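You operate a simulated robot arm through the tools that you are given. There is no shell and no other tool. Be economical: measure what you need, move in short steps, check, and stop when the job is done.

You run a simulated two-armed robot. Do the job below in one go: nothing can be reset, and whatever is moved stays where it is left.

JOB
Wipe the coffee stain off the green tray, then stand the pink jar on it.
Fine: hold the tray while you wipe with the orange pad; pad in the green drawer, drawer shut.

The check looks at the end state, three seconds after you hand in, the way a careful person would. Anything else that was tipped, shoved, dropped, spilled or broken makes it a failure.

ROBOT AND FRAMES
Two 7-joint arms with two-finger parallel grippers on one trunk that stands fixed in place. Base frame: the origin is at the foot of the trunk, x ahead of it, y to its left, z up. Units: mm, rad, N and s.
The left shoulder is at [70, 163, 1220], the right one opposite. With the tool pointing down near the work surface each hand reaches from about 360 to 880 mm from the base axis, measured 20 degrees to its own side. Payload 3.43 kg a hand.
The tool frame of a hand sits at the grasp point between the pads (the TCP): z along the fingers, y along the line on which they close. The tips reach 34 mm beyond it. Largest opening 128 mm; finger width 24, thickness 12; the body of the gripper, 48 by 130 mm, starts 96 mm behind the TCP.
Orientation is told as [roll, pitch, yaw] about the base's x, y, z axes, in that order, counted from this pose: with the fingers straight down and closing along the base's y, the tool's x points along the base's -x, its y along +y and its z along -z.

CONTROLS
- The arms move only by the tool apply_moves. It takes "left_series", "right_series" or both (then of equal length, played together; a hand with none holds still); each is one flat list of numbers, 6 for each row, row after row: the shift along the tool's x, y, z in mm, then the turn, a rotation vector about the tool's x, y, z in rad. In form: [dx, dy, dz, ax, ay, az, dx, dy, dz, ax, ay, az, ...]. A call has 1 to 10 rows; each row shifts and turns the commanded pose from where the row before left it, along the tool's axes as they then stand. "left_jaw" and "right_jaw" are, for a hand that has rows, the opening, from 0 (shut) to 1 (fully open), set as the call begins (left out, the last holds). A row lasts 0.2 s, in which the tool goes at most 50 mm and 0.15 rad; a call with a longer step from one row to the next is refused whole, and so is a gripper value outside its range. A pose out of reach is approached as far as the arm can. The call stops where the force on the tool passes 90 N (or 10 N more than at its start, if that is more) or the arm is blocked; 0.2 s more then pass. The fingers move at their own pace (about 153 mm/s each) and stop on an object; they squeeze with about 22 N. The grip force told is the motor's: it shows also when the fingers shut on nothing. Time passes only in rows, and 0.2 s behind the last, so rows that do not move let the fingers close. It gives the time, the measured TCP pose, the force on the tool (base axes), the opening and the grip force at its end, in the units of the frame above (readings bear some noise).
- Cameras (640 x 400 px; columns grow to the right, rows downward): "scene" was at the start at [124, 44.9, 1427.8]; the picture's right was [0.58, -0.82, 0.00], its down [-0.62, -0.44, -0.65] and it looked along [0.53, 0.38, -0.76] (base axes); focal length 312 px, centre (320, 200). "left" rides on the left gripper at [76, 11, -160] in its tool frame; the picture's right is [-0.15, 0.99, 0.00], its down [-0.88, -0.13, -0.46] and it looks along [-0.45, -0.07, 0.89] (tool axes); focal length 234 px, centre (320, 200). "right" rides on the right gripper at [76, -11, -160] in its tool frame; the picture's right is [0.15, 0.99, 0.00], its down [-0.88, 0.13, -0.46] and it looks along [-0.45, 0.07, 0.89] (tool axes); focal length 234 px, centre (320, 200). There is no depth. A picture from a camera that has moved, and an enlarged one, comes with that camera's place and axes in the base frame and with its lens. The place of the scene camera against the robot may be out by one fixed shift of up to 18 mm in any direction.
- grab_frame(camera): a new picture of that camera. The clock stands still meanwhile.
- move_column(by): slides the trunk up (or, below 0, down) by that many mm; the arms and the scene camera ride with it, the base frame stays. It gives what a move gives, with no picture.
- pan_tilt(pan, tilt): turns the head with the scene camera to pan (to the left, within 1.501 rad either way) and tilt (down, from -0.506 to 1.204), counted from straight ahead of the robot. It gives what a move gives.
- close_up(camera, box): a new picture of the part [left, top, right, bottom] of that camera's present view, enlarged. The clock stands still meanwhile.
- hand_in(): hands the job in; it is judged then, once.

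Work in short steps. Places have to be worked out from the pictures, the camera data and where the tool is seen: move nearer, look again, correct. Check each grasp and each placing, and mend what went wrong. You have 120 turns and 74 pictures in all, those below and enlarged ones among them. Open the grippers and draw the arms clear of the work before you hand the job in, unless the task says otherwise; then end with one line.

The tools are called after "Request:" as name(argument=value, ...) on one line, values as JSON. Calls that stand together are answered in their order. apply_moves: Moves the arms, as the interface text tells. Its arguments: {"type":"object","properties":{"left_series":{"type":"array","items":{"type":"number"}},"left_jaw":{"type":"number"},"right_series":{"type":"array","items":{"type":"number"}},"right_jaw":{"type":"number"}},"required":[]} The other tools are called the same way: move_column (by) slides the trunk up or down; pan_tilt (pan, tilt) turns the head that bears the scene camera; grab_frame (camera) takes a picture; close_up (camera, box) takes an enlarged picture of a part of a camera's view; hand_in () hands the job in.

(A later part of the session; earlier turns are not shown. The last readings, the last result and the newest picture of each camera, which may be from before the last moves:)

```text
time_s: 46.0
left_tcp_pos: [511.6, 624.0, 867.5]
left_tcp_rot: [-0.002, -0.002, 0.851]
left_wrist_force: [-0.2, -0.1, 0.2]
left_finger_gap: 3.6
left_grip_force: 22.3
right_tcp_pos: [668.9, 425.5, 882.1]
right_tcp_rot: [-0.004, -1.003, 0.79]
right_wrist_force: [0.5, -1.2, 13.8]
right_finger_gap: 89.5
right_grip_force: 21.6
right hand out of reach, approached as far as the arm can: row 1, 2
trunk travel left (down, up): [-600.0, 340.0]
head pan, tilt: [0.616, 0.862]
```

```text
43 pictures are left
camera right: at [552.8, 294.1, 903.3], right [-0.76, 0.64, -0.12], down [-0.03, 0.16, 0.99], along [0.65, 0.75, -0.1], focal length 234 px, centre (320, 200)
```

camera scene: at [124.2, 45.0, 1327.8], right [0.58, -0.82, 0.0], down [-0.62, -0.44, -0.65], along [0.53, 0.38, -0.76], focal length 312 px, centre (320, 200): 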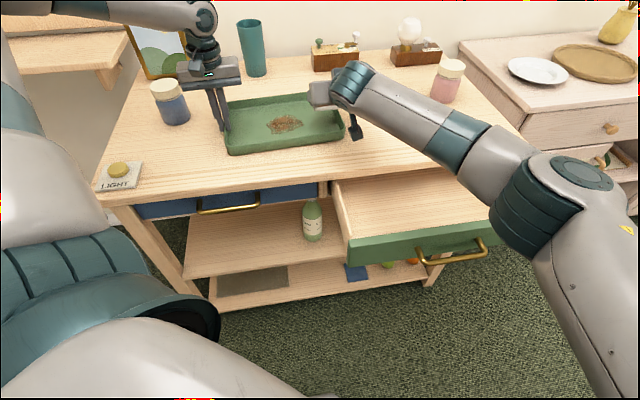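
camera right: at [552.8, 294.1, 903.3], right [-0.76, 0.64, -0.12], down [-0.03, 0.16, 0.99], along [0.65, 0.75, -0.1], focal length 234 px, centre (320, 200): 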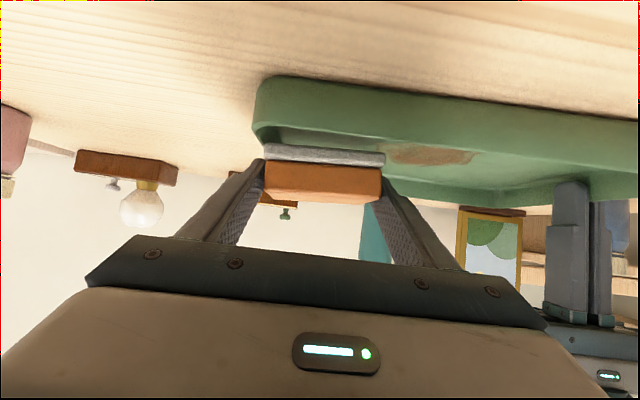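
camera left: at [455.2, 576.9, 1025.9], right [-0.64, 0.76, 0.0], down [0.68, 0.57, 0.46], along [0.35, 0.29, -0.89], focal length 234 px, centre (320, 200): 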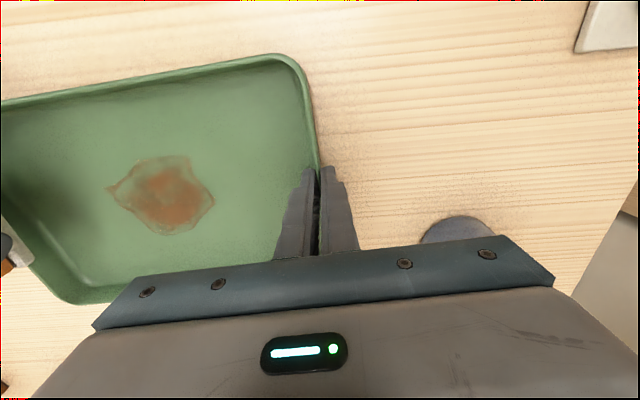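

The pad touched the right rim (14 N), and the rim is at about z=846. I lift, and will instead set the pad on the open table in front of the tray, at about (645, 315). Both arms can reach that easily.

Request:
apply_moves(right_series=[-16.8, 0, -10.8, 0, 0, 0, -16.8, 0, -10.8, 0, 0, 0, 19.7, -21, -30.7, 0, 0, 0, 19.7, -21, -30.7, 0, 0, 0, 19.7, -21, -30.7, 0, 0, 0, 0, 0, 0, 0, 0, 0])

Request:
grab_frame(camera="right")

Request:
grab_frame(camera="scene")

```text
time_s: 47.4
left_tcp_pos: [514.3, 626.6, 866.1]
left_tcp_rot: [-0.003, 0.0, 0.848]
left_wrist_force: [0.5, 0.5, -0.3]
left_finger_gap: 3.6
left_grip_force: 21.5
right_tcp_pos: [638.3, 300.3, 918.6]
right_tcp_rot: [-0.001, -0.997, 0.786]
right_wrist_force: [0.1, -0.7, -0.2]
right_finger_gap: 89.3
right_grip_force: 22.2
trunk travel left (down, up): [-600.0, 340.0]
head pan, tilt: [0.616, 0.862]
```

```text
42 pictures are left
camera right: at [521.8, 169.4, 940.9], right [-0.76, 0.64, -0.12], down [-0.03, 0.16, 0.99], along [0.65, 0.75, -0.1], focal length 234 px, centre (320, 200)
```

right: 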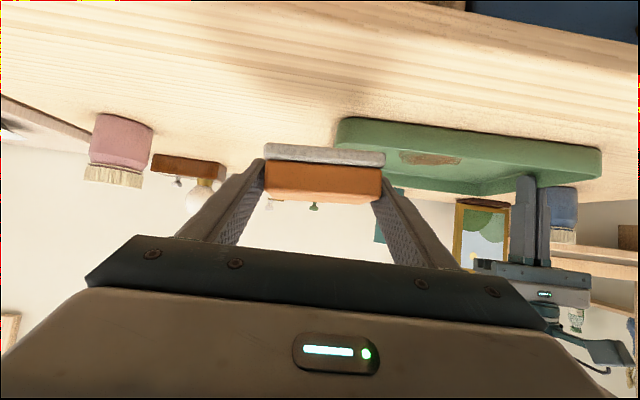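

```text
41 pictures are left
camera scene: at [123.9, 45.5, 1327.8], right [0.58, -0.82, 0.0], down [-0.62, -0.44, -0.65], along [0.53, 0.38, -0.76], focal length 312 px, centre (320, 200)
```

scene: 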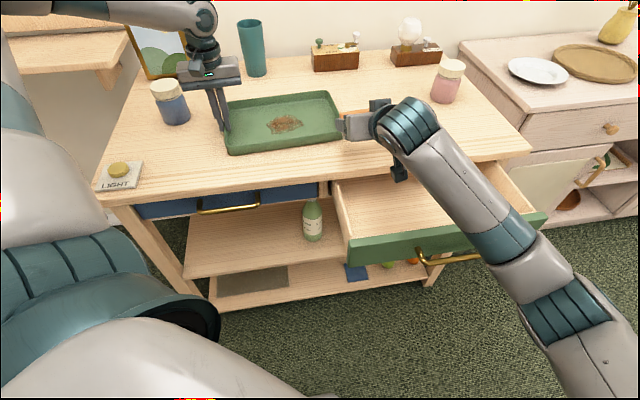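

There is about 35 mm between the pad and the tray's front wall. I lower the pad to the table and release.

Request:
apply_moves(right_series=[16.8, 0, 10.8, 0, 0, 0, 16.8, 0, 10.8, 0, 0, 0, 16, 0, 10.3, 0, 0, 0, 0, 0, 0, 0, 0, 0])

Request:
apply_moves(right_series=[0, 0, 0, 0, 0, 0, 0, 0, 0, 0, 0, 0, 0, 0, 0, 0, 0, 0], right_jaw=1)

```text
time_s: 48.4
left_tcp_pos: [513.8, 625.9, 867.0]
left_tcp_rot: [-0.002, 0.001, 0.848]
left_wrist_force: [0.6, 1.1, -1.0]
left_finger_gap: 3.3
left_grip_force: 22.1
right_tcp_pos: [637.3, 301.9, 860.2]
right_tcp_rot: [0.001, -1.001, 0.786]
right_wrist_force: [-0.1, 0.5, -0.3]
right_finger_gap: 89.2
right_grip_force: 22.2
trunk travel left (down, up): [-600.0, 340.0]
head pan, tilt: [0.616, 0.862]
```

```text
time_s: 49.2
left_tcp_pos: [513.1, 625.9, 865.8]
left_tcp_rot: [-0.003, 0.0, 0.847]
left_wrist_force: [0.2, -0.2, 0.8]
left_finger_gap: 3.6
left_grip_force: 22.3
right_tcp_pos: [637.4, 299.8, 859.8]
right_tcp_rot: [-0.001, -1.0, 0.788]
right_wrist_force: [-0.1, 0.0, 0.3]
right_finger_gap: 127.9
right_grip_force: 0.1
trunk travel left (down, up): [-600.0, 340.0]
head pan, tilt: [0.616, 0.862]
```

Both placings are steady. The right hand now retreats up and back, while the left opens and rises from the rim.

Request:
apply_moves(right_series=[0, 0, -40, 0, 0, 0, 0, 0, -40, 0, 0, 0, 0, -20, -40, 0, 0, 0, 0, -30, -40, 0, 0, 0, 0, -30, -40, 0, 0, 0], left_series=[0, 0, 0, 0, 0, 0, 0, 0, 0, 0, 0, 0, 0, 0, -40, 0, 0, 0, 0, 0, -40, 0, 0, 0, 0, 0, -40, 0, 0, 0], left_jaw=1)

Request:
grab_frame(camera="left")

Request:
grab_frame(camera="scene")

```text
time_s: 50.4
left_tcp_pos: [513.3, 628.0, 989.2]
left_tcp_rot: [-0.002, 0.001, 0.849]
left_wrist_force: [-0.6, -0.8, 0.3]
left_finger_gap: 128.2
left_grip_force: 0.0
right_tcp_pos: [573.7, 123.2, 968.6]
right_tcp_rot: [0.0, -1.0, 0.787]
right_wrist_force: [0.3, -0.3, 0.8]
right_finger_gap: 128.1
right_grip_force: 0.0
trunk travel left (down, up): [-600.0, 340.0]
head pan, tilt: [0.616, 0.862]
```

```text
40 pictures are left
camera left: at [454.6, 579.0, 1149.6], right [-0.65, 0.76, 0.0], down [0.68, 0.57, 0.46], along [0.35, 0.29, -0.89], focal length 234 px, centre (320, 200)
```

left: 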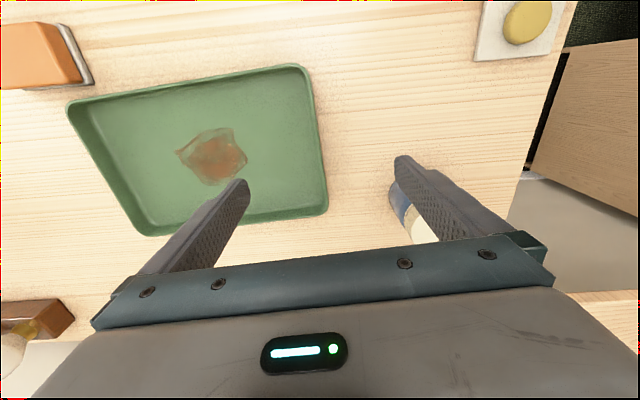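

```text
39 pictures are left
camera scene: at [123.3, 42.9, 1327.9], right [0.58, -0.82, 0.0], down [-0.62, -0.44, -0.65], along [0.53, 0.38, -0.76], focal length 312 px, centre (320, 200)
```

scene: 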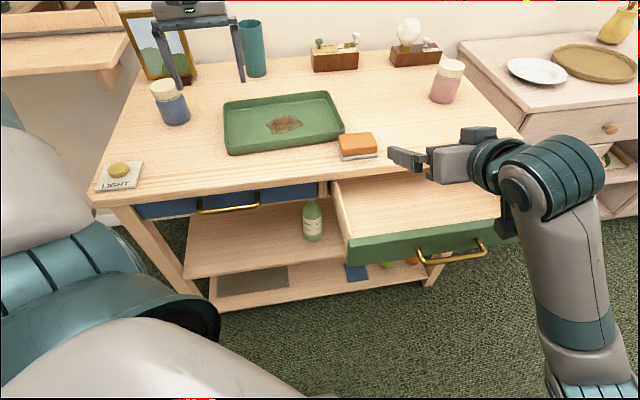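

The pad is on the table in front of the tray. The left hand goes above it.

Request:
apply_moves(left_series=[18.5, -38.8, 0, 0, 0, 0, 18.5, -38.8, 0, 0, 0, 0, 18.5, -38.8, 0, 0, 0, 0, 18.5, -38.8, 0, 0, 0, 0, 18.5, -38.8, 0, 0, 0, 0, 18.5, -38.8, 0, 0, 0, 0, 18.5, -38.8, 0, 0, 0, 0, 18.5, -38.8, 0, 0, 0, 0, 0, 0, 0, 0, 0, 0.06, 0, 0, 0, 0, 0, 0])

Request:
grab_frame(camera="left")

```text
time_s: 52.6
left_tcp_pos: [649.5, 307.4, 987.3]
left_tcp_rot: [-0.001, -0.002, 0.787]
left_wrist_force: [1.5, -0.3, -0.1]
left_finger_gap: 127.8
left_grip_force: 0.1
right_tcp_pos: [576.3, 125.2, 969.1]
right_tcp_rot: [0.002, -1.001, 0.786]
right_wrist_force: [0.3, -0.2, 0.7]
right_finger_gap: 128.0
right_grip_force: 0.1
trunk travel left (down, up): [-600.0, 340.0]
head pan, tilt: [0.616, 0.862]
```

```text
38 pictures are left
camera left: at [588.8, 263.1, 1147.2], right [-0.6, 0.8, 0.0], down [0.71, 0.53, 0.46], along [0.37, 0.27, -0.89], focal length 234 px, centre (320, 200)
```

left: 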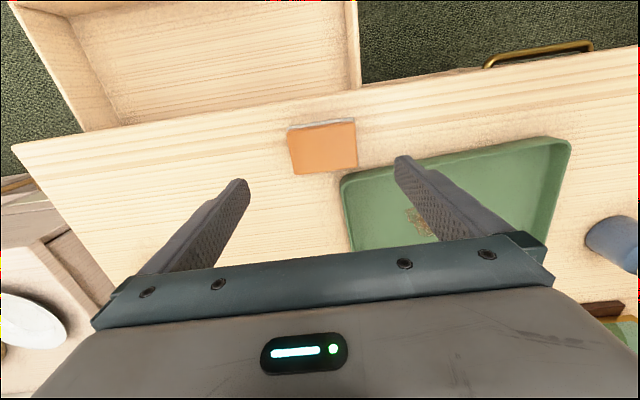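

The pad is centred at (650, 310), right under the left hand. I descend to z=862.

Request:
apply_moves(left_series=[-2, 1, 40, 0, 0, 0, 0, 0, 40, 0, 0, 0, 0, 0, 30, 0, 0, 0, 0, 0, 15, 0, 0, 0, 0, 0, 0, 0, 0, 0])

Request:
apply_moves(left_series=[0, 0, 0, 0, 0, 0, 0, 0, 0, 0, 0, 0, 0, 0, 0, 0, 0, 0], left_jaw=0)

Request:
grab_frame(camera="left")

```text
time_s: 53.8
left_tcp_pos: [649.5, 314.1, 859.5]
left_tcp_rot: [-0.002, 0.001, 0.789]
left_wrist_force: [-0.5, 0.7, 0.4]
left_finger_gap: 128.1
left_grip_force: 0.1
right_tcp_pos: [575.5, 125.1, 968.8]
right_tcp_rot: [0.001, -1.0, 0.787]
right_wrist_force: [0.5, 0.6, -0.6]
right_finger_gap: 128.1
right_grip_force: 0.1
trunk travel left (down, up): [-600.0, 340.0]
head pan, tilt: [0.616, 0.862]
```

```text
time_s: 54.6
left_tcp_pos: [648.2, 312.6, 860.3]
left_tcp_rot: [-0.002, -0.002, 0.787]
left_wrist_force: [0.1, 0.5, -0.2]
left_finger_gap: 88.9
left_grip_force: 21.9
right_tcp_pos: [576.8, 125.6, 968.7]
right_tcp_rot: [0.001, -1.0, 0.787]
right_wrist_force: [-0.2, 0.7, 0.1]
right_finger_gap: 128.1
right_grip_force: 0.1
trunk travel left (down, up): [-600.0, 340.0]
head pan, tilt: [0.616, 0.862]
```

```text
37 pictures are left
camera left: at [588.0, 268.3, 1020.2], right [-0.6, 0.8, 0.0], down [0.71, 0.53, 0.46], along [0.37, 0.27, -0.89], focal length 234 px, centre (320, 200)
```

left: 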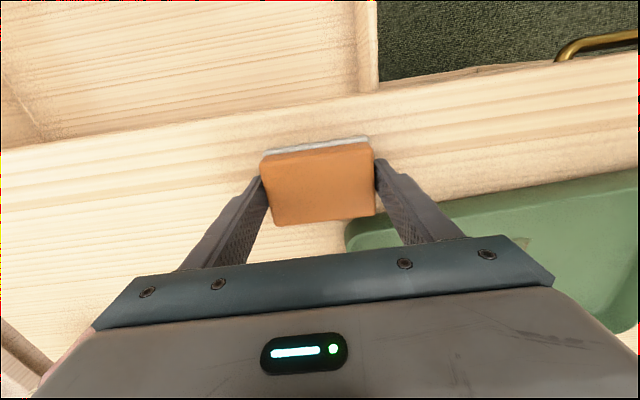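

The left hand has the pad: 88.9 mm gap at 22 N. I lift it and carry it above the stain at about z=960.

Request:
apply_moves(left_series=[0, 0, -40, 0, 0, 0, 0, 0, -40, 0, 0, 0, -27.4, 34.2, -4, 0, 0, 0, -27.4, 34.2, -4, 0, 0, 0, -27.4, 34.2, -4, 0, 0, 0, -27.4, 34.2, -4, 0, 0, 0, -27.4, 34.2, -4, 0, 0, 0, 0, 0, 0, 0, 0, 0])

Request:
grab_frame(camera="right")

```text
time_s: 56.4
left_tcp_pos: [627.3, 531.2, 958.0]
left_tcp_rot: [-0.002, -0.002, 0.786]
left_wrist_force: [1.0, 0.1, -0.6]
left_finger_gap: 89.1
left_grip_force: 21.9
right_tcp_pos: [576.5, 124.7, 968.6]
right_tcp_rot: [0.002, -1.0, 0.785]
right_wrist_force: [-0.2, -0.6, -0.6]
right_finger_gap: 128.0
right_grip_force: 0.0
trunk travel left (down, up): [-600.0, 340.0]
head pan, tilt: [0.616, 0.862]
```

```text
36 pictures are left
camera right: at [460.3, -6.3, 990.6], right [-0.76, 0.64, -0.12], down [-0.03, 0.16, 0.99], along [0.65, 0.75, -0.1], focal length 234 px, centre (320, 200)
```

right: 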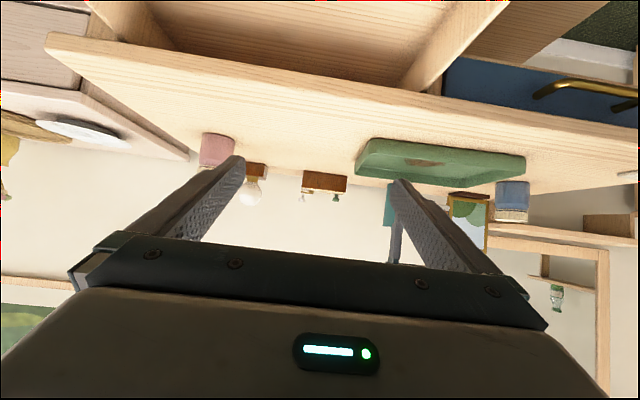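

Now the right hand, jaws half open, goes above the front part of the tray's right wall, with its yaw matched to about 0.83.

Request:
apply_moves(right_series=[0, 0, 0, -0.038, 0, -0.024, -16, 13, 34.9, 0, 0, 0, -16, 13, 34.9, 0, 0, 0, -16, 13, 34.9, 0, 0, 0, -16, 13, 34.9, 0, 0, 0, -16, 13, 34.9, 0, 0, 0, -16, 13, 34.9, 0, 0, 0, -16, 13, 34.9, 0, 0, 0, 0, 0, 0, 0, 0, 0], right_jaw=0.5)

Request:
grab_frame(camera="right")

Request:
close_up(camera="scene", box=[200, 40, 440, 190])

```text
time_s: 58.4
left_tcp_pos: [626.7, 530.3, 957.5]
left_tcp_rot: [0.0, -0.001, 0.789]
left_wrist_force: [0.2, -0.2, -1.0]
left_finger_gap: 89.0
left_grip_force: 22.1
right_tcp_pos: [684.7, 387.3, 932.6]
right_tcp_rot: [0.004, -1.002, 0.831]
right_wrist_force: [-0.4, -0.6, -0.4]
right_finger_gap: 64.1
right_grip_force: 0.1
trunk travel left (down, up): [-600.0, 340.0]
head pan, tilt: [0.616, 0.862]
```

```text
35 pictures are left
camera right: at [574.3, 250.9, 954.3], right [-0.78, 0.61, -0.12], down [-0.03, 0.15, 0.99], along [0.62, 0.78, -0.1], focal length 234 px, centre (320, 200)
```

right: 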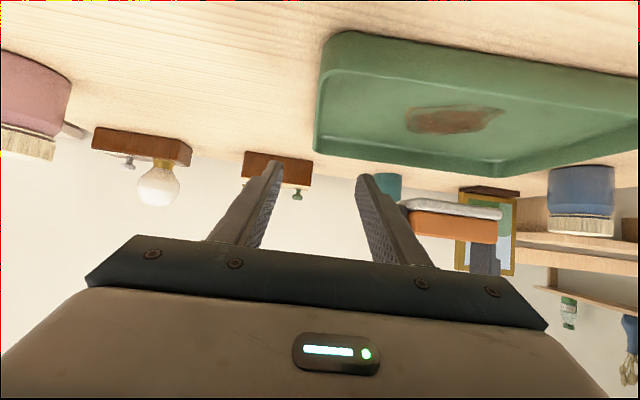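

```text
2.67 times, centred on (320, 115) of scene
camera zoom: at [124.0, 44.6, 1327.8], right [0.58, -0.82, 0.0], down [-0.62, -0.44, -0.65], along [0.53, 0.38, -0.76], focal length 832 px, centre (320, 427)
```

zoom: 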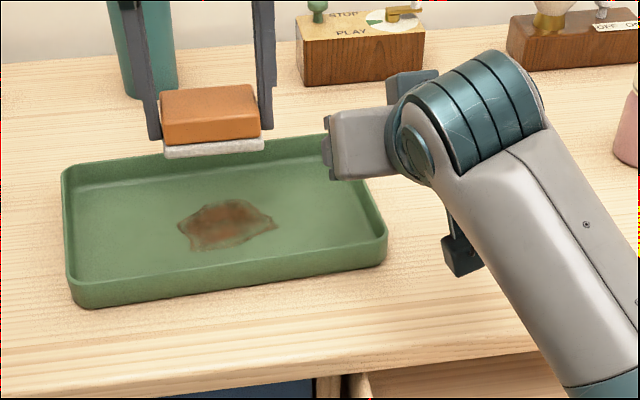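

The fingers line up with the right wall, off by about 4 mm. I descend to z≈858, straddling it.

Request:
apply_moves(right_series=[14.3, -4.5, 12.2, 0, 0, 0, 14.3, 0, 12.2, 0, 0, 0, 14.3, 0, 12.2, 0, 0, 0, 14.3, 0, 12.2, 0, 0, 0, 0, 0, 0, 0, 0, 0])

Request:
grab_frame(camera="right")

```text
time_s: 59.6
left_tcp_pos: [628.0, 530.4, 957.7]
left_tcp_rot: [-0.004, -0.001, 0.787]
left_wrist_force: [0.4, 0.1, -0.3]
left_finger_gap: 89.1
left_grip_force: 22.3
right_tcp_pos: [707.8, 377.4, 859.6]
right_tcp_rot: [-0.024, -1.004, 0.84]
right_wrist_force: [-0.2, -0.6, 1.0]
right_finger_gap: 64.1
right_grip_force: 0.1
trunk travel left (down, up): [-600.0, 340.0]
head pan, tilt: [0.616, 0.862]
```

```text
33 pictures are left
camera right: at [595.4, 243.1, 881.5], right [-0.77, 0.62, -0.14], down [-0.04, 0.16, 0.99], along [0.63, 0.77, -0.1], focal length 234 px, centre (320, 200)
```

right: 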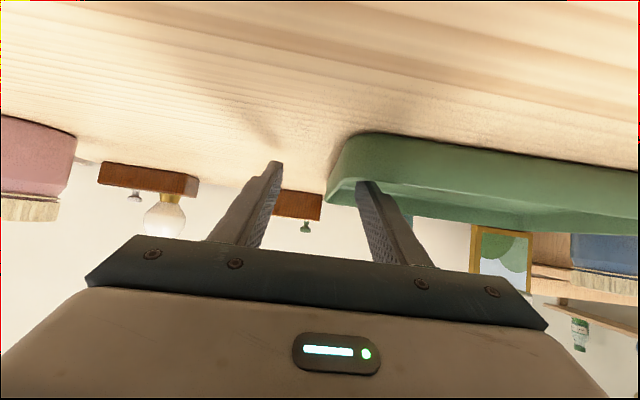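

The hand slid about 18 mm outward at its reach limit, but the wall is still between the fingers. I back off 15 mm along the wall and shift 17 mm inward to centre it.

Request:
apply_moves(right_series=[8, 0, -12.6, 0, 0, 0, 0, 17, 0, 0, 0, 0, 0, 0, 0, 0, 0, 0])

Request:
grab_frame(camera="right")

```text
time_s: 60.4
left_tcp_pos: [627.7, 530.3, 958.2]
left_tcp_rot: [-0.002, -0.003, 0.787]
left_wrist_force: [-0.7, 0.1, -0.4]
left_finger_gap: 88.8
left_grip_force: 22.3
right_tcp_pos: [696.2, 370.0, 857.1]
right_tcp_rot: [-0.041, -1.0, 0.844]
right_wrist_force: [0.8, 0.1, 0.6]
right_finger_gap: 63.9
right_grip_force: 0.2
trunk travel left (down, up): [-600.0, 340.0]
head pan, tilt: [0.616, 0.862]
```

```text
32 pictures are left
camera right: at [581.9, 236.5, 880.3], right [-0.77, 0.63, -0.15], down [-0.05, 0.17, 0.98], along [0.64, 0.76, -0.1], focal length 234 px, centre (320, 200)
```

right: 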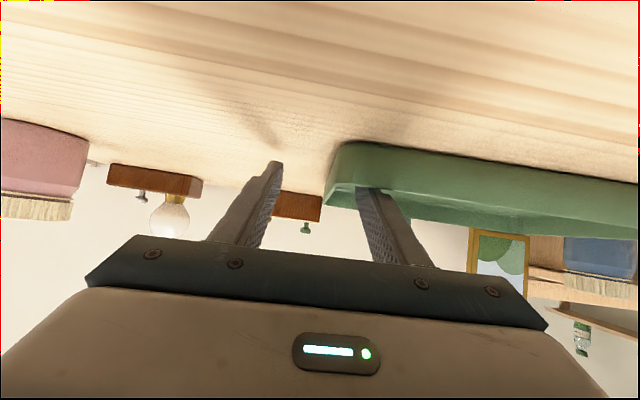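

The sideways shift didn't take and the hand rolled slightly, so the arm may be touching something. I check the scene.

Request:
grab_frame(camera="scene")

```text
31 pictures are left
camera scene: at [124.2, 44.8, 1327.8], right [0.58, -0.82, 0.0], down [-0.62, -0.44, -0.65], along [0.53, 0.38, -0.76], focal length 312 px, centre (320, 200)
```

scene: 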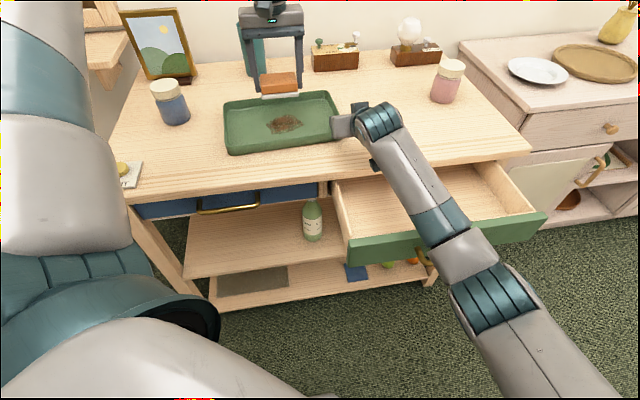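

I zoom in on the right wrist and forearm.

Request:
close_up(camera="scene", box=[310, 80, 470, 180])

Request:
close_up(camera="scene", box=[380, 140, 640, 400])

```text
4.00 times, centred on (390, 130) of scene
camera zoom: at [124.2, 44.8, 1327.8], right [0.58, -0.82, 0.0], down [-0.62, -0.44, -0.65], along [0.53, 0.38, -0.76], focal length 1248 px, centre (40, 480)
```

zoom: 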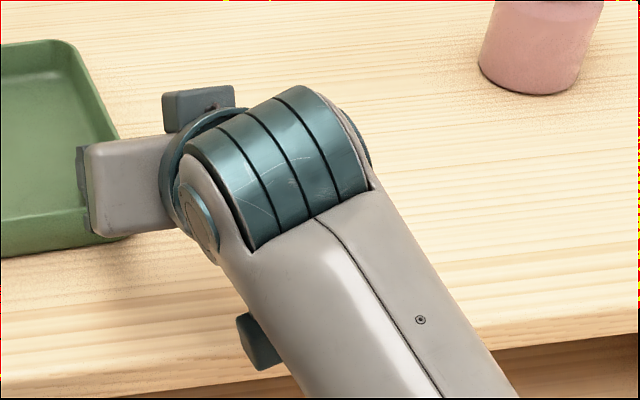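

```text
1.54 times, centred on (510, 270) of scene
camera zoom: at [124.2, 44.8, 1327.8], right [0.58, -0.82, 0.0], down [-0.62, -0.44, -0.65], along [0.53, 0.38, -0.76], focal length 480 px, centre (28, 92)
```

zoom: 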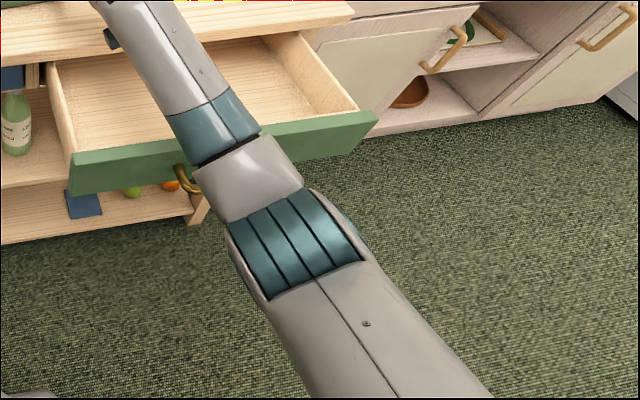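

I see no obvious contact. I hold still for two rows to see whether the pose is just settling.

Request:
apply_moves(right_series=[0, 0, 0, 0, 0, 0, 0, 0, 0, 0, 0, 0])

```text
time_s: 61.0
left_tcp_pos: [627.8, 530.2, 959.1]
left_tcp_rot: [-0.004, 0.001, 0.787]
left_wrist_force: [-0.4, 0.1, 0.2]
left_finger_gap: 89.0
left_grip_force: 22.4
right_tcp_pos: [694.4, 369.1, 855.3]
right_tcp_rot: [-0.041, -0.996, 0.842]
right_wrist_force: [0.0, 0.1, -0.2]
right_finger_gap: 64.0
right_grip_force: 0.0
trunk travel left (down, up): [-600.0, 340.0]
head pan, tilt: [0.616, 0.862]
```

The pose holds steady and unforced, so the right arm is being limited upstream at this low height. I raise both hands, lower the trunk instead, and so keep the posture that worked at 932.

Request:
apply_moves(right_series=[-16, 0, -10.3, 0, 0, 0, -16, 0, -10.3, 0, 0, 0, -16, 0, -10.3, 0, 0, 0, -16, 0, -10.3, 0, 0, 0, 0, 0, 0, 0, 0, 0], left_series=[0, 0, -15, 0, 0, 0, 0, 0, -15, 0, 0, 0, 0, 0, -15, 0, 0, 0, 0, 0, -15, 0, 0, 0, 0, 0, 0, 0, 0, 0])

```text
time_s: 62.2
left_tcp_pos: [623.9, 529.6, 1019.5]
left_tcp_rot: [-0.004, 0.001, 0.788]
left_wrist_force: [0.0, 0.2, -0.7]
left_finger_gap: 89.2
left_grip_force: 22.4
right_tcp_pos: [675.1, 391.5, 933.5]
right_tcp_rot: [0.005, -0.999, 0.831]
right_wrist_force: [-0.9, 0.1, -0.2]
right_finger_gap: 64.2
right_grip_force: 0.0
trunk travel left (down, up): [-600.0, 340.0]
head pan, tilt: [0.616, 0.862]
```

Up here it moves freely again. I set it 2 mm inside the wall line, then lower the trunk 40 and check for drift.

Request:
apply_moves(right_series=[-4.3, -14.5, 6.7, 0, 0, 0, 0, 0, 0, 0, 0, 0])

Request:
move_column(by=-40)

```text
time_s: 62.8
left_tcp_pos: [624.2, 529.9, 1019.6]
left_tcp_rot: [-0.004, 0.0, 0.788]
left_wrist_force: [0.8, -0.1, -0.5]
left_finger_gap: 89.0
left_grip_force: 21.9
right_tcp_pos: [692.1, 384.4, 933.2]
right_tcp_rot: [0.003, -1.002, 0.83]
right_wrist_force: [0.3, 0.1, 0.4]
right_finger_gap: 63.9
right_grip_force: 0.1
trunk travel left (down, up): [-600.0, 340.0]
head pan, tilt: [0.616, 0.862]
```

```text
time_s: 63.7
left_tcp_pos: [623.9, 530.0, 980.9]
left_tcp_rot: [-0.002, -0.002, 0.788]
left_wrist_force: [-0.1, 0.1, 0.9]
left_finger_gap: 88.9
left_grip_force: 22.3
right_tcp_pos: [693.4, 385.3, 892.1]
right_tcp_rot: [0.0, -0.999, 0.832]
right_wrist_force: [-0.7, 0.1, -0.8]
right_finger_gap: 64.0
right_grip_force: 0.1
trunk travel left (down, up): [-560.0, 380.0]
head pan, tilt: [0.616, 0.862]
```

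No drift, so I continue down 34.

Request:
apply_moves(right_series=[0, 3, 0, 0, 0, 0, 0, 0, 0, 0, 0, 0])

Request:
move_column(by=-34)

Request:
grab_frame(camera="right")

```text
time_s: 64.3
left_tcp_pos: [623.9, 530.4, 981.6]
left_tcp_rot: [-0.004, 0.0, 0.788]
left_wrist_force: [0.1, 1.3, -1.3]
left_finger_gap: 89.3
left_grip_force: 21.6
right_tcp_pos: [690.0, 386.3, 892.7]
right_tcp_rot: [0.0, -0.999, 0.829]
right_wrist_force: [0.3, 0.3, 0.6]
right_finger_gap: 64.0
right_grip_force: 0.0
trunk travel left (down, up): [-560.0, 380.0]
head pan, tilt: [0.616, 0.862]
```

```text
time_s: 65.0
left_tcp_pos: [622.5, 529.2, 946.5]
left_tcp_rot: [-0.004, 0.0, 0.787]
left_wrist_force: [0.1, 0.8, -0.7]
left_finger_gap: 89.1
left_grip_force: 21.6
right_tcp_pos: [690.3, 387.3, 857.6]
right_tcp_rot: [0.0, -1.0, 0.832]
right_wrist_force: [-0.2, -0.3, 0.3]
right_finger_gap: 64.0
right_grip_force: 0.1
trunk travel left (down, up): [-526.0, 414.0]
head pan, tilt: [0.616, 0.862]
```

```text
28 pictures are left
camera right: at [580.1, 250.3, 880.4], right [-0.78, 0.61, -0.12], down [-0.03, 0.16, 0.99], along [0.62, 0.78, -0.1], focal length 234 px, centre (320, 200)
```

right: 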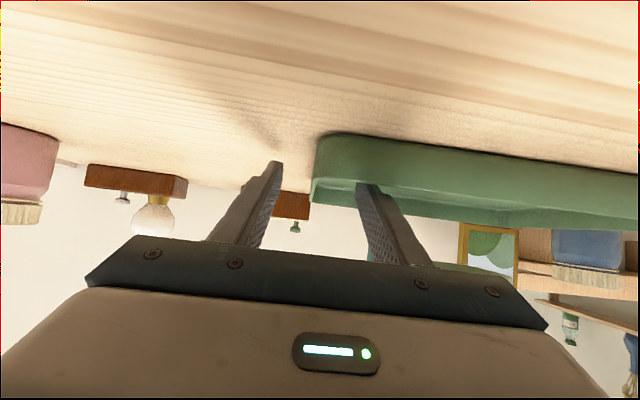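

The wall is centred, so I close the right jaw.

Request:
apply_moves(right_series=[0, 0, 0, 0, 0, 0, 0, 0, 0, 0, 0, 0, 0, 0, 0, 0, 0, 0], right_jaw=0)

Request:
grab_frame(camera="right")

Request:
grab_frame(camera="left")

```text
time_s: 65.8
left_tcp_pos: [623.0, 530.1, 945.4]
left_tcp_rot: [-0.004, 0.0, 0.786]
left_wrist_force: [-0.7, -0.8, -0.6]
left_finger_gap: 89.0
left_grip_force: 21.8
right_tcp_pos: [690.5, 387.6, 858.2]
right_tcp_rot: [-0.001, -1.0, 0.831]
right_wrist_force: [-0.8, -0.5, 0.6]
right_finger_gap: 4.0
right_grip_force: 22.4
trunk travel left (down, up): [-526.0, 414.0]
head pan, tilt: [0.616, 0.862]
```

```text
27 pictures are left
camera right: at [580.4, 250.5, 879.9], right [-0.78, 0.61, -0.12], down [-0.03, 0.16, 0.99], along [0.62, 0.78, -0.1], focal length 234 px, centre (320, 200)
```

right: 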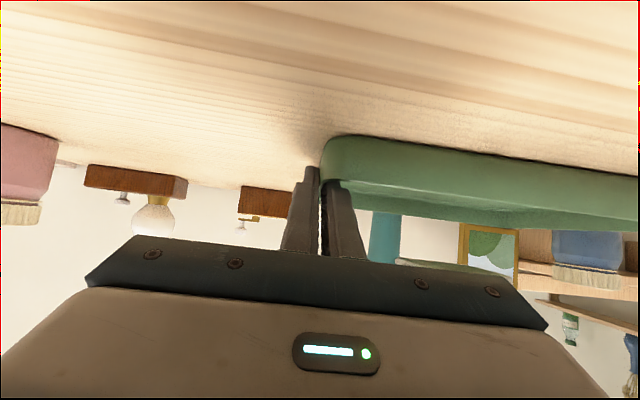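

```text
26 pictures are left
camera left: at [562.5, 484.6, 1106.2], right [-0.6, 0.8, 0.0], down [0.71, 0.53, 0.46], along [0.37, 0.27, -0.89], focal length 234 px, centre (320, 200)
```

left: 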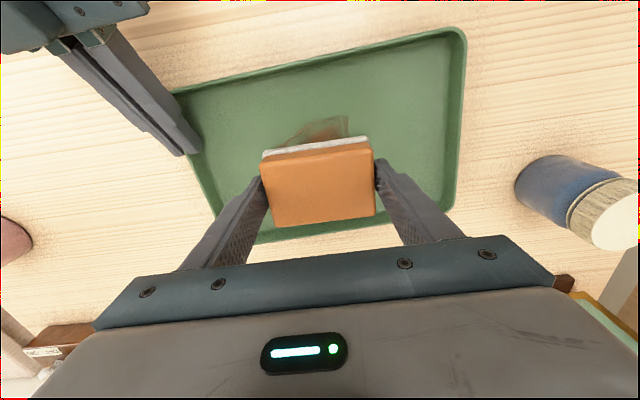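

The right hand holds the wall with a 4.0 mm gap. Now I lower the pad onto the stain, most of the way first and then gently.

Request:
apply_moves(left_series=[0, 0, 38, 0, 0, 0, 0, 0, 36, 0, 0, 0, 0, 0, 0, 0, 0, 0])

Request:
apply_moves(left_series=[0, 0, 3, 0, 0, 0, 0, 0, 3, 0, 0, 0, 0, 0, 3, 0, 0, 0, 0, 0, 0, 0, 0, 0])

```text
time_s: 66.6
left_tcp_pos: [622.3, 529.4, 871.9]
left_tcp_rot: [-0.005, 0.0, 0.788]
left_wrist_force: [0.1, 0.1, -1.1]
left_finger_gap: 89.1
left_grip_force: 21.8
right_tcp_pos: [690.1, 386.1, 858.7]
right_tcp_rot: [0.002, -1.001, 0.829]
right_wrist_force: [-0.9, -0.4, 0.4]
right_finger_gap: 3.8
right_grip_force: 22.5
trunk travel left (down, up): [-526.0, 414.0]
head pan, tilt: [0.616, 0.862]
```

```text
time_s: 67.6
left_tcp_pos: [624.7, 529.1, 863.1]
left_tcp_rot: [-0.005, 0.0, 0.789]
left_wrist_force: [-0.4, 1.2, 4.2]
left_finger_gap: 89.5
left_grip_force: 21.8
right_tcp_pos: [691.0, 386.4, 859.0]
right_tcp_rot: [0.0, -0.999, 0.83]
right_wrist_force: [-0.2, -0.1, 0.1]
right_finger_gap: 3.8
right_grip_force: 22.1
trunk travel left (down, up): [-526.0, 414.0]
head pan, tilt: [0.616, 0.862]
```

There is light contact at about 4 N. I press a little more and wipe in overlapping strokes over the stain.

Request:
apply_moves(left_series=[0, 20, 1.5, 0, 0, 0, 0, 20, 0, 0, 0, 0, 0, -25, 0, 0, 0, 0, 0, -25, 0, 0, 0, 0, 0, -30, 0, 0, 0, 0, 25, 0, 0, 0, 0, 0, 0, 25, 0, 0, 0, 0, 0, 25, 0, 0, 0, 0, 0, 30, 0, 0, 0, 0, -25, 0, 0, 0, 0, 0])

Request:
apply_moves(left_series=[-25, 0, 0, 0, 0, 0, 0, -25, 0, 0, 0, 0, 0, -25, 0, 0, 0, 0, 0, -30, 0, 0, 0, 0, 25, 0, 0, 0, 0, 0, 0, 20, 0, 0, 0, 0, 0, 20, 0, 0, 0, 0, 25, 0, 0, 0, 0, 0, -25, 0, 0, 0, 0, 0, -20, 0, 0, 0, 0, 0])

Request:
close_up(camera="scene", box=[180, 0, 420, 150])

```text
time_s: 69.8
left_tcp_pos: [595.6, 559.4, 860.8]
left_tcp_rot: [0.001, 0.0, 0.789]
left_wrist_force: [-2.7, -4.3, 13.0]
left_finger_gap: 89.2
left_grip_force: 21.8
right_tcp_pos: [691.7, 385.6, 858.2]
right_tcp_rot: [0.001, -1.0, 0.832]
right_wrist_force: [2.8, 3.3, -4.7]
right_finger_gap: 4.1
right_grip_force: 21.9
trunk travel left (down, up): [-526.0, 414.0]
head pan, tilt: [0.616, 0.862]
```

```text
time_s: 72.0
left_tcp_pos: [637.0, 545.5, 861.0]
left_tcp_rot: [-0.002, -0.001, 0.791]
left_wrist_force: [-0.7, -1.4, 3.6]
left_finger_gap: 89.0
left_grip_force: 21.9
right_tcp_pos: [690.1, 386.9, 858.5]
right_tcp_rot: [-0.001, -1.0, 0.83]
right_wrist_force: [1.0, 0.9, -0.6]
right_finger_gap: 3.6
right_grip_force: 22.4
trunk travel left (down, up): [-526.0, 414.0]
head pan, tilt: [0.616, 0.862]
```

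```text
2.67 times, centred on (300, 75) of scene
camera zoom: at [123.9, 44.6, 1253.9], right [0.58, -0.82, 0.0], down [-0.62, -0.44, -0.65], along [0.53, 0.38, -0.76], focal length 832 px, centre (373, 533)
```

zoom: 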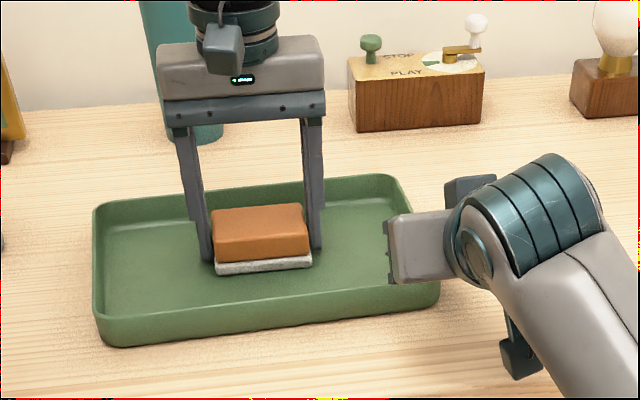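

The visible area looks clean. I lift the pad and look at the whole floor.

Request:
apply_moves(left_series=[0, 0, -40, 0, 0, 0, 0, 0, -40, 0, 0, 0, 0, 0, -30, 0, 0, 0, 0, 0, 0, 0, 0, 0])

Request:
close_up(camera="scene", box=[180, 0, 420, 150])

Request:
grab_frame(camera="left")

```text
time_s: 73.0
left_tcp_pos: [640.3, 547.3, 973.6]
left_tcp_rot: [-0.003, -0.001, 0.788]
left_wrist_force: [0.1, -0.4, -0.4]
left_finger_gap: 89.1
left_grip_force: 21.8
right_tcp_pos: [690.5, 388.6, 857.6]
right_tcp_rot: [0.002, -1.001, 0.831]
right_wrist_force: [0.1, 0.5, -0.2]
right_finger_gap: 3.7
right_grip_force: 22.2
trunk travel left (down, up): [-526.0, 414.0]
head pan, tilt: [0.616, 0.862]
```

```text
2.67 times, centred on (300, 75) of scene
camera zoom: at [124.2, 45.1, 1253.8], right [0.58, -0.82, 0.0], down [-0.62, -0.44, -0.65], along [0.53, 0.38, -0.76], focal length 832 px, centre (373, 533)
```

zoom: 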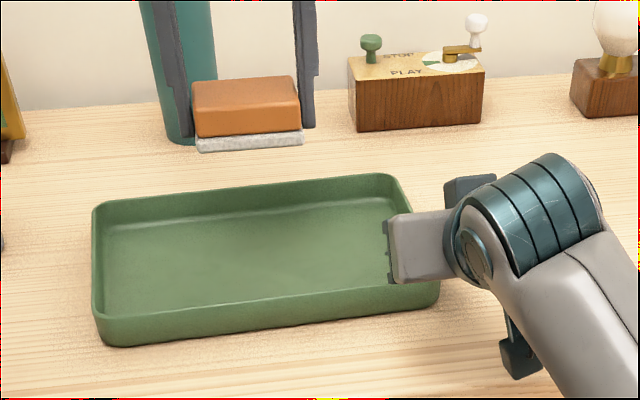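

```text
23 pictures are left
camera left: at [578.5, 502.0, 1132.5], right [-0.6, 0.8, 0.0], down [0.71, 0.53, 0.46], along [0.37, 0.27, -0.89], focal length 234 px, centre (320, 200)
```

left: 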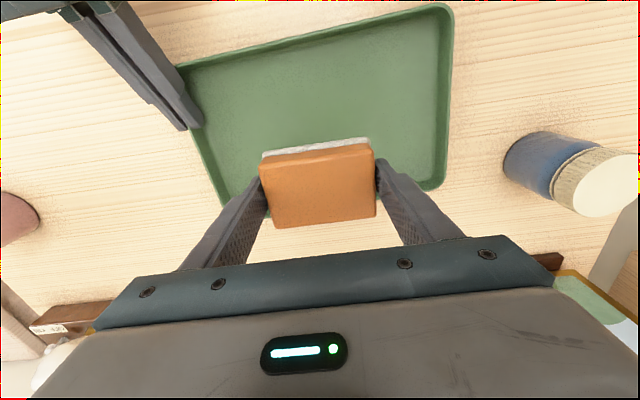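

The tray is clean. The right hand opens, rises off the wall and retreats to the right.

Request:
apply_moves(right_series=[0, 0, 0, 0, 0, 0, 0, 0, 0, 0, 0, 0, -20, 0, -13, 0, 0, 0, -25, 0, -16, 0, 0, 0, -25, 0, -16, 0, 0, 0, 0, 0, -40, 0, 0, 0, 0, 0, -45, 0, 0, 0, 0, -20, -45, 0, 0, 0, 0, -40, -20, 0, 0, 0, 0, -45, -10, 0, 0, 0], right_jaw=0.4)

Request:
apply_moves(right_series=[10, -40, -20, 0, 0, 0, 10, -40, -20, 0, 0, 0, 10, -40, -20, 0, 0, 0, 10, -40, -20, 0, 0, 0], left_series=[30, -25, 0, 0, 0, 0, 30, -25, 0, 0, 0, 0, 30, -25, 0, 0, 0, 0, 30, -25, 0, 0, 0, 0])

Request:
grab_frame(camera="scene")

```text
time_s: 75.2
left_tcp_pos: [640.4, 546.7, 973.5]
left_tcp_rot: [-0.002, -0.002, 0.787]
left_wrist_force: [0.6, -0.2, -0.2]
left_finger_gap: 89.1
left_grip_force: 21.4
right_tcp_pos: [677.7, 215.8, 1027.3]
right_tcp_rot: [0.002, -1.001, 0.83]
right_wrist_force: [0.1, -0.6, 0.1]
right_finger_gap: 51.1
right_grip_force: 0.0
trunk travel left (down, up): [-526.0, 414.0]
head pan, tilt: [0.616, 0.862]
```

```text
time_s: 76.2
left_tcp_pos: [626.0, 383.8, 972.5]
left_tcp_rot: [-0.001, -0.005, 0.788]
left_wrist_force: [0.2, -0.5, 0.0]
left_finger_gap: 89.3
left_grip_force: 22.2
right_tcp_pos: [733.9, 39.8, 1037.6]
right_tcp_rot: [0.003, -1.0, 0.829]
right_wrist_force: [-1.2, 0.0, -0.2]
right_finger_gap: 51.2
right_grip_force: 0.1
trunk travel left (down, up): [-526.0, 414.0]
head pan, tilt: [0.616, 0.862]
```

```text
22 pictures are left
camera scene: at [124.3, 42.0, 1253.9], right [0.58, -0.82, 0.0], down [-0.62, -0.44, -0.65], along [0.53, 0.38, -0.76], focal length 312 px, centre (320, 200)
```

scene: 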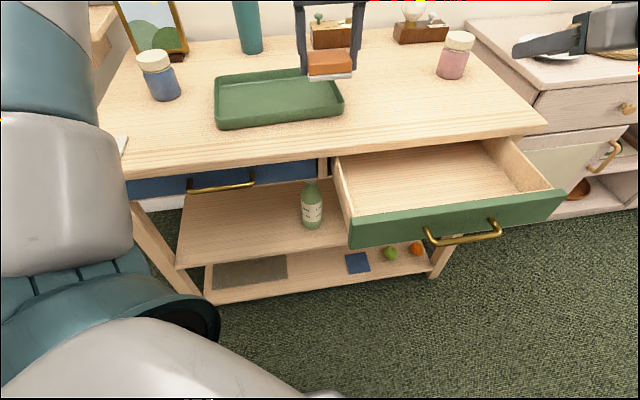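

The right hand moves further back and to the right, while the left carries the pad over the drawer opening at about (652, 117).

Request:
apply_moves(right_series=[21.7, 0, -33.8, 0, 0, 0, 21.7, 0, -33.8, 0, 0, 0, 21.7, 0, -33.8, 0, 0, 0, 21.7, 0, -33.8, 0, 0, 0, 21.7, 0, -33.8, 0, 0, 0, 21.7, 0, -33.8, 0, 0, 0, 21.7, 0, -33.8, 0, 0, 0, 0, 0, 0, 0, 0, 0], left_series=[24.4, -29.6, 0, 0, 0, 0, 24.4, -29.6, 0, 0, 0, 0, 24.4, -29.6, 0, 0, 0, 0, 24.4, -29.6, 0, 0, 0, 0, 24.4, -29.6, 0, 0, 0, 0, 24.4, -29.6, 0, 0, 0, 0, 24.4, -29.6, 0, 0, 0, 0, 0, 0, 0, 0, 0, 0])

Request:
grab_frame(camera="left")

```text
time_s: 78.0
left_tcp_pos: [620.3, 177.6, 969.2]
left_tcp_rot: [-0.006, 0.0, 0.789]
left_wrist_force: [0.8, -0.3, -0.7]
left_finger_gap: 89.2
left_grip_force: 22.1
left hand out of reach, approached as far as the arm can: row 6, 7
right_tcp_pos: [544.3, -166.2, 1037.5]
right_tcp_rot: [0.002, -1.0, 0.83]
right_wrist_force: [0.5, 0.5, 0.4]
right_finger_gap: 51.2
right_grip_force: 0.1
trunk travel left (down, up): [-526.0, 414.0]
head pan, tilt: [0.616, 0.862]
```

```text
21 pictures are left
camera left: at [558.3, 132.1, 1129.1], right [-0.6, 0.8, 0.0], down [0.71, 0.53, 0.46], along [0.37, 0.27, -0.89], focal length 234 px, centre (320, 200)
```

left: 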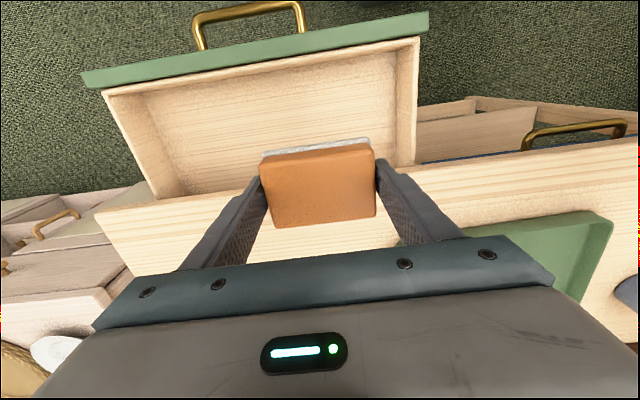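

The drawer interior runs from about 465 to 618 along the depth axis. I aim at (583, 175), inside its left part, and descend in stages.

Request:
apply_moves(left_series=[14, 12, 0, 0, 0, 0, 14, 12, 0, 0, 0, 0, 0, 0, 40, 0, 0, 0, 0, 0, 40, 0, 0, 0, 0, 0, 40, 0, 0, 0, 0, 0, 40, 0, 0, 0, 0, 0, 0, 0, 0, 0])

Request:
grab_frame(camera="left")

Request:
close_up(camera="scene", box=[310, 100, 580, 270])

```text
time_s: 79.6
left_tcp_pos: [576.3, 180.0, 812.2]
left_tcp_rot: [-0.006, 0.001, 0.787]
left_wrist_force: [-0.1, 0.5, -0.1]
left_finger_gap: 88.8
left_grip_force: 22.4
left hand out of reach, approached as far as the arm can: row 6
right_tcp_pos: [544.4, -165.7, 1038.1]
right_tcp_rot: [0.003, -1.0, 0.83]
right_wrist_force: [0.0, -0.5, -0.4]
right_finger_gap: 51.4
right_grip_force: 0.0
trunk travel left (down, up): [-526.0, 414.0]
head pan, tilt: [0.616, 0.862]
```

```text
20 pictures are left
camera left: at [513.7, 135.3, 971.4], right [-0.6, 0.8, 0.0], down [0.71, 0.53, 0.46], along [0.37, 0.27, -0.89], focal length 234 px, centre (320, 200)
```

left: 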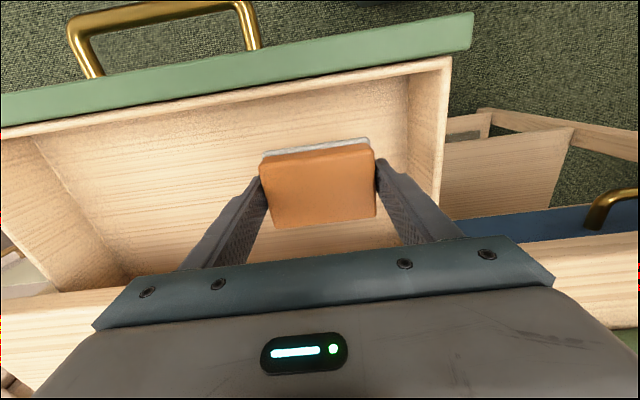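

```text
2.35 times, centred on (445, 185) of scene
camera zoom: at [124.1, 44.4, 1253.8], right [0.58, -0.82, 0.0], down [-0.62, -0.44, -0.65], along [0.53, 0.38, -0.76], focal length 734 px, centre (26, 235)
```

zoom: 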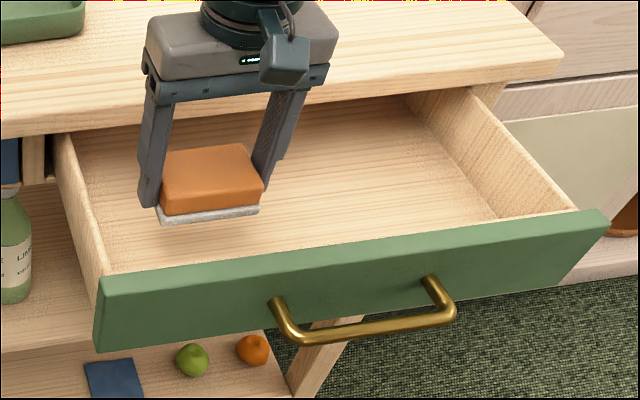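

The arm limit is at z=812 with this yaw, and the drawer floor looks to be near z=685. I turn the hand to yaw ≈0.3, where it is less constrained, and go down further.

Request:
apply_moves(left_series=[0, 0, -5, 0, 0, 0.125, 0, 0, 0, 0, 0, 0.125, 0, 0, 0, 0, 0, 0.125, 0, 0, 0, 0, 0, 0.125, 0, 0, 25, 0, 0, 0, 0, 0, 25, 0, 0, 0, 0, 0, 20, 0, 0, 0, 0, 0, 0, 0, 0, 0])

```text
time_s: 81.4
left_tcp_pos: [563.0, 203.6, 761.7]
left_tcp_rot: [-0.004, -0.001, 0.287]
left_wrist_force: [0.3, -0.2, -0.1]
left_finger_gap: 89.1
left_grip_force: 22.0
left hand out of reach, approached as far as the arm can: row 5, 6, 7
right_tcp_pos: [543.8, -166.2, 1037.1]
right_tcp_rot: [0.001, -1.0, 0.832]
right_wrist_force: [-0.1, -0.1, 0.1]
right_finger_gap: 51.2
right_grip_force: 0.1
trunk travel left (down, up): [-526.0, 414.0]
head pan, tilt: [0.616, 0.862]
```

The hand reached z=762 but slid to (563, 204), which is still inside the drawer. Before lowering the trunk a little more, I check the left elbow's clearance.

Request:
pan_tilt(pan=1.25, tilt=0.75)

Request:
grab_frame(camera="scene")

```text
time_s: 82.5
left_tcp_pos: [564.3, 203.1, 762.9]
left_tcp_rot: [-0.004, -0.001, 0.288]
left_wrist_force: [0.5, -0.1, -0.7]
left_finger_gap: 89.0
left_grip_force: 21.6
right_tcp_pos: [544.3, -167.5, 1038.0]
right_tcp_rot: [0.002, -1.0, 0.83]
right_wrist_force: [0.3, -0.3, 0.4]
right_finger_gap: 51.2
right_grip_force: 0.0
trunk travel left (down, up): [-526.0, 414.0]
head pan, tilt: [1.25, 0.75]
```

```text
18 pictures are left
camera scene: at [87.0, 78.5, 1262.7], right [0.95, -0.32, 0.0], down [-0.22, -0.65, -0.73], along [0.23, 0.69, -0.68], focal length 312 px, centre (320, 200)
```

scene: 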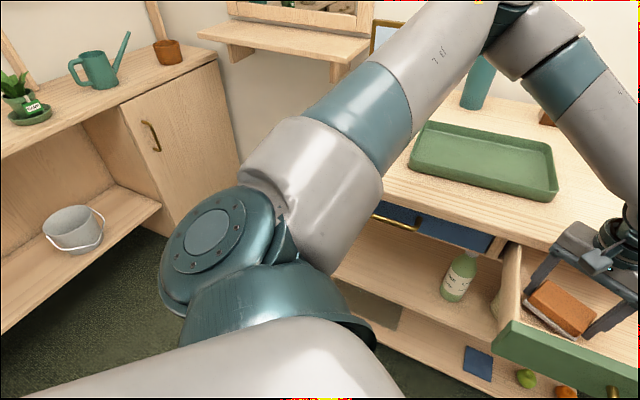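

The elbow is well above the table, so I lower the trunk 30.

Request:
move_column(by=-28)

Request:
close_up(camera="scene", box=[460, 180, 640, 400])

```text
time_s: 83.2
left_tcp_pos: [562.6, 201.0, 742.5]
left_tcp_rot: [-0.005, -0.014, 0.288]
left_wrist_force: [-4.2, 3.8, 68.5]
left_finger_gap: 89.2
left_grip_force: 21.8
right_tcp_pos: [539.4, -166.9, 1014.5]
right_tcp_rot: [-0.003, -1.005, 0.834]
right_wrist_force: [0.1, -0.7, 1.0]
right_finger_gap: 51.2
right_grip_force: 0.1
trunk travel left (down, up): [-498.0, 442.0]
head pan, tilt: [1.25, 0.75]
```

```text
1.82 times, centred on (550, 290) of scene
camera zoom: at [80.9, 76.4, 1236.5], right [0.95, -0.32, 0.0], down [-0.21, -0.65, -0.73], along [0.23, 0.7, -0.68], focal length 567 px, centre (-98, 36)
```

zoom: 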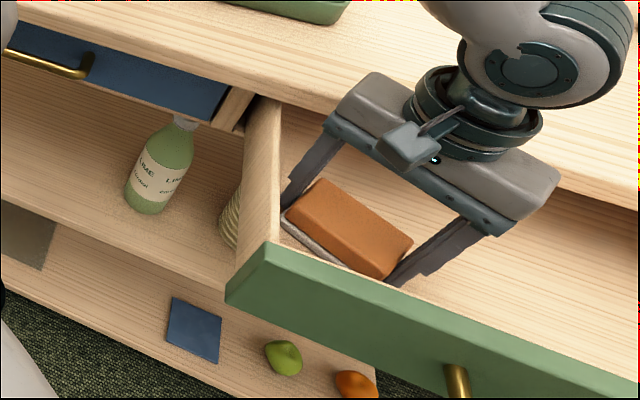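

The pad is pressing on the drawer floor at 68 N, so the floor is near z=702. I raise the trunk 10 to relieve it, then open.

Request:
move_column(by=9)

Request:
apply_moves(left_series=[0, 0, 0, 0, 0, 0, 0, 0, 0, 0, 0, 0, 0, 0, 0, 0, 0, 0], left_jaw=0.85)

```text
time_s: 83.8
left_tcp_pos: [564.1, 202.2, 741.8]
left_tcp_rot: [-0.003, -0.003, 0.287]
left_wrist_force: [2.6, -5.1, 16.6]
left_finger_gap: 89.0
left_grip_force: 21.8
right_tcp_pos: [543.3, -167.7, 1019.1]
right_tcp_rot: [-0.001, -1.002, 0.831]
right_wrist_force: [0.4, -0.3, 0.3]
right_finger_gap: 51.5
right_grip_force: 0.1
trunk travel left (down, up): [-507.0, 433.0]
head pan, tilt: [1.25, 0.75]
```

```text
time_s: 84.6
left_tcp_pos: [564.3, 202.1, 742.8]
left_tcp_rot: [-0.001, -0.001, 0.289]
left_wrist_force: [1.0, -3.5, 2.6]
left_finger_gap: 107.1
left_grip_force: 0.1
right_tcp_pos: [544.5, -166.2, 1019.9]
right_tcp_rot: [0.003, -1.001, 0.83]
right_wrist_force: [-0.3, 0.1, 0.2]
right_finger_gap: 51.4
right_grip_force: 0.0
trunk travel left (down, up): [-507.0, 433.0]
head pan, tilt: [1.25, 0.75]
```

The pad is released. I raise the left hand straight out of the drawer and swing it to the left, and turn the head back to check.

Request:
apply_moves(left_series=[0, 0, -30, 0, 0, 0, 0, 0, -45, 0, 0, 0, 0, 0, -45, 0, 0, 0, 0, 0, -45, 0, 0, 0, 0, 0, -45, 0, 0, 0, 0, 0, -45, 0, 0, 0, 0, 45, 0, 0, 0, 0, 0, 45, 0, 0, 0, 0, 0, 45, 0, 0, 0, 0, 0, 45, 0, 0, 0, 0])

Request:
pan_tilt(pan=0.4, tilt=0.8)

Request:
grab_frame(camera="scene")

```text
time_s: 86.8
left_tcp_pos: [511.1, 377.1, 997.9]
left_tcp_rot: [-0.005, -0.004, 0.287]
left_wrist_force: [-0.3, 0.4, 0.5]
left_finger_gap: 108.9
left_grip_force: 0.0
right_tcp_pos: [542.7, -164.8, 1020.6]
right_tcp_rot: [-0.002, -1.0, 0.832]
right_wrist_force: [-0.3, -0.8, 0.1]
right_finger_gap: 51.3
right_grip_force: 0.0
trunk travel left (down, up): [-507.0, 433.0]
head pan, tilt: [1.25, 0.75]
```

```text
time_s: 87.9
left_tcp_pos: [512.1, 375.2, 998.3]
left_tcp_rot: [-0.003, -0.002, 0.288]
left_wrist_force: [-0.1, -0.6, -0.3]
left_finger_gap: 108.6
left_grip_force: 0.0
right_tcp_pos: [544.9, -166.7, 1019.2]
right_tcp_rot: [0.001, -1.001, 0.831]
right_wrist_force: [0.1, 0.0, -0.2]
right_finger_gap: 51.3
right_grip_force: 0.0
trunk travel left (down, up): [-507.0, 433.0]
head pan, tilt: [0.4, 0.799]
```

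```text
16 pictures are left
camera scene: at [135.0, 31.3, 1239.7], right [0.39, -0.92, 0.0], down [-0.66, -0.28, -0.7], along [0.64, 0.27, -0.72], focal length 312 px, centre (320, 200)
```

scene: 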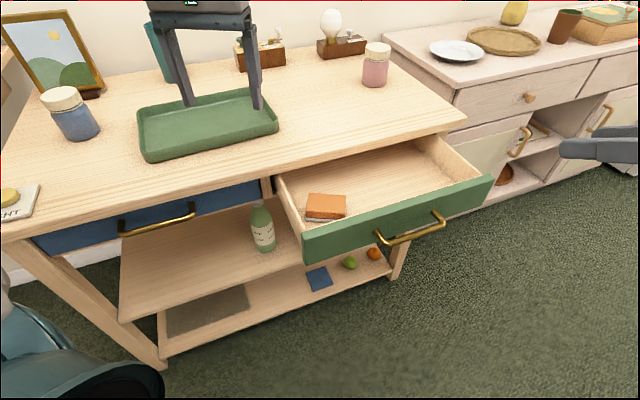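

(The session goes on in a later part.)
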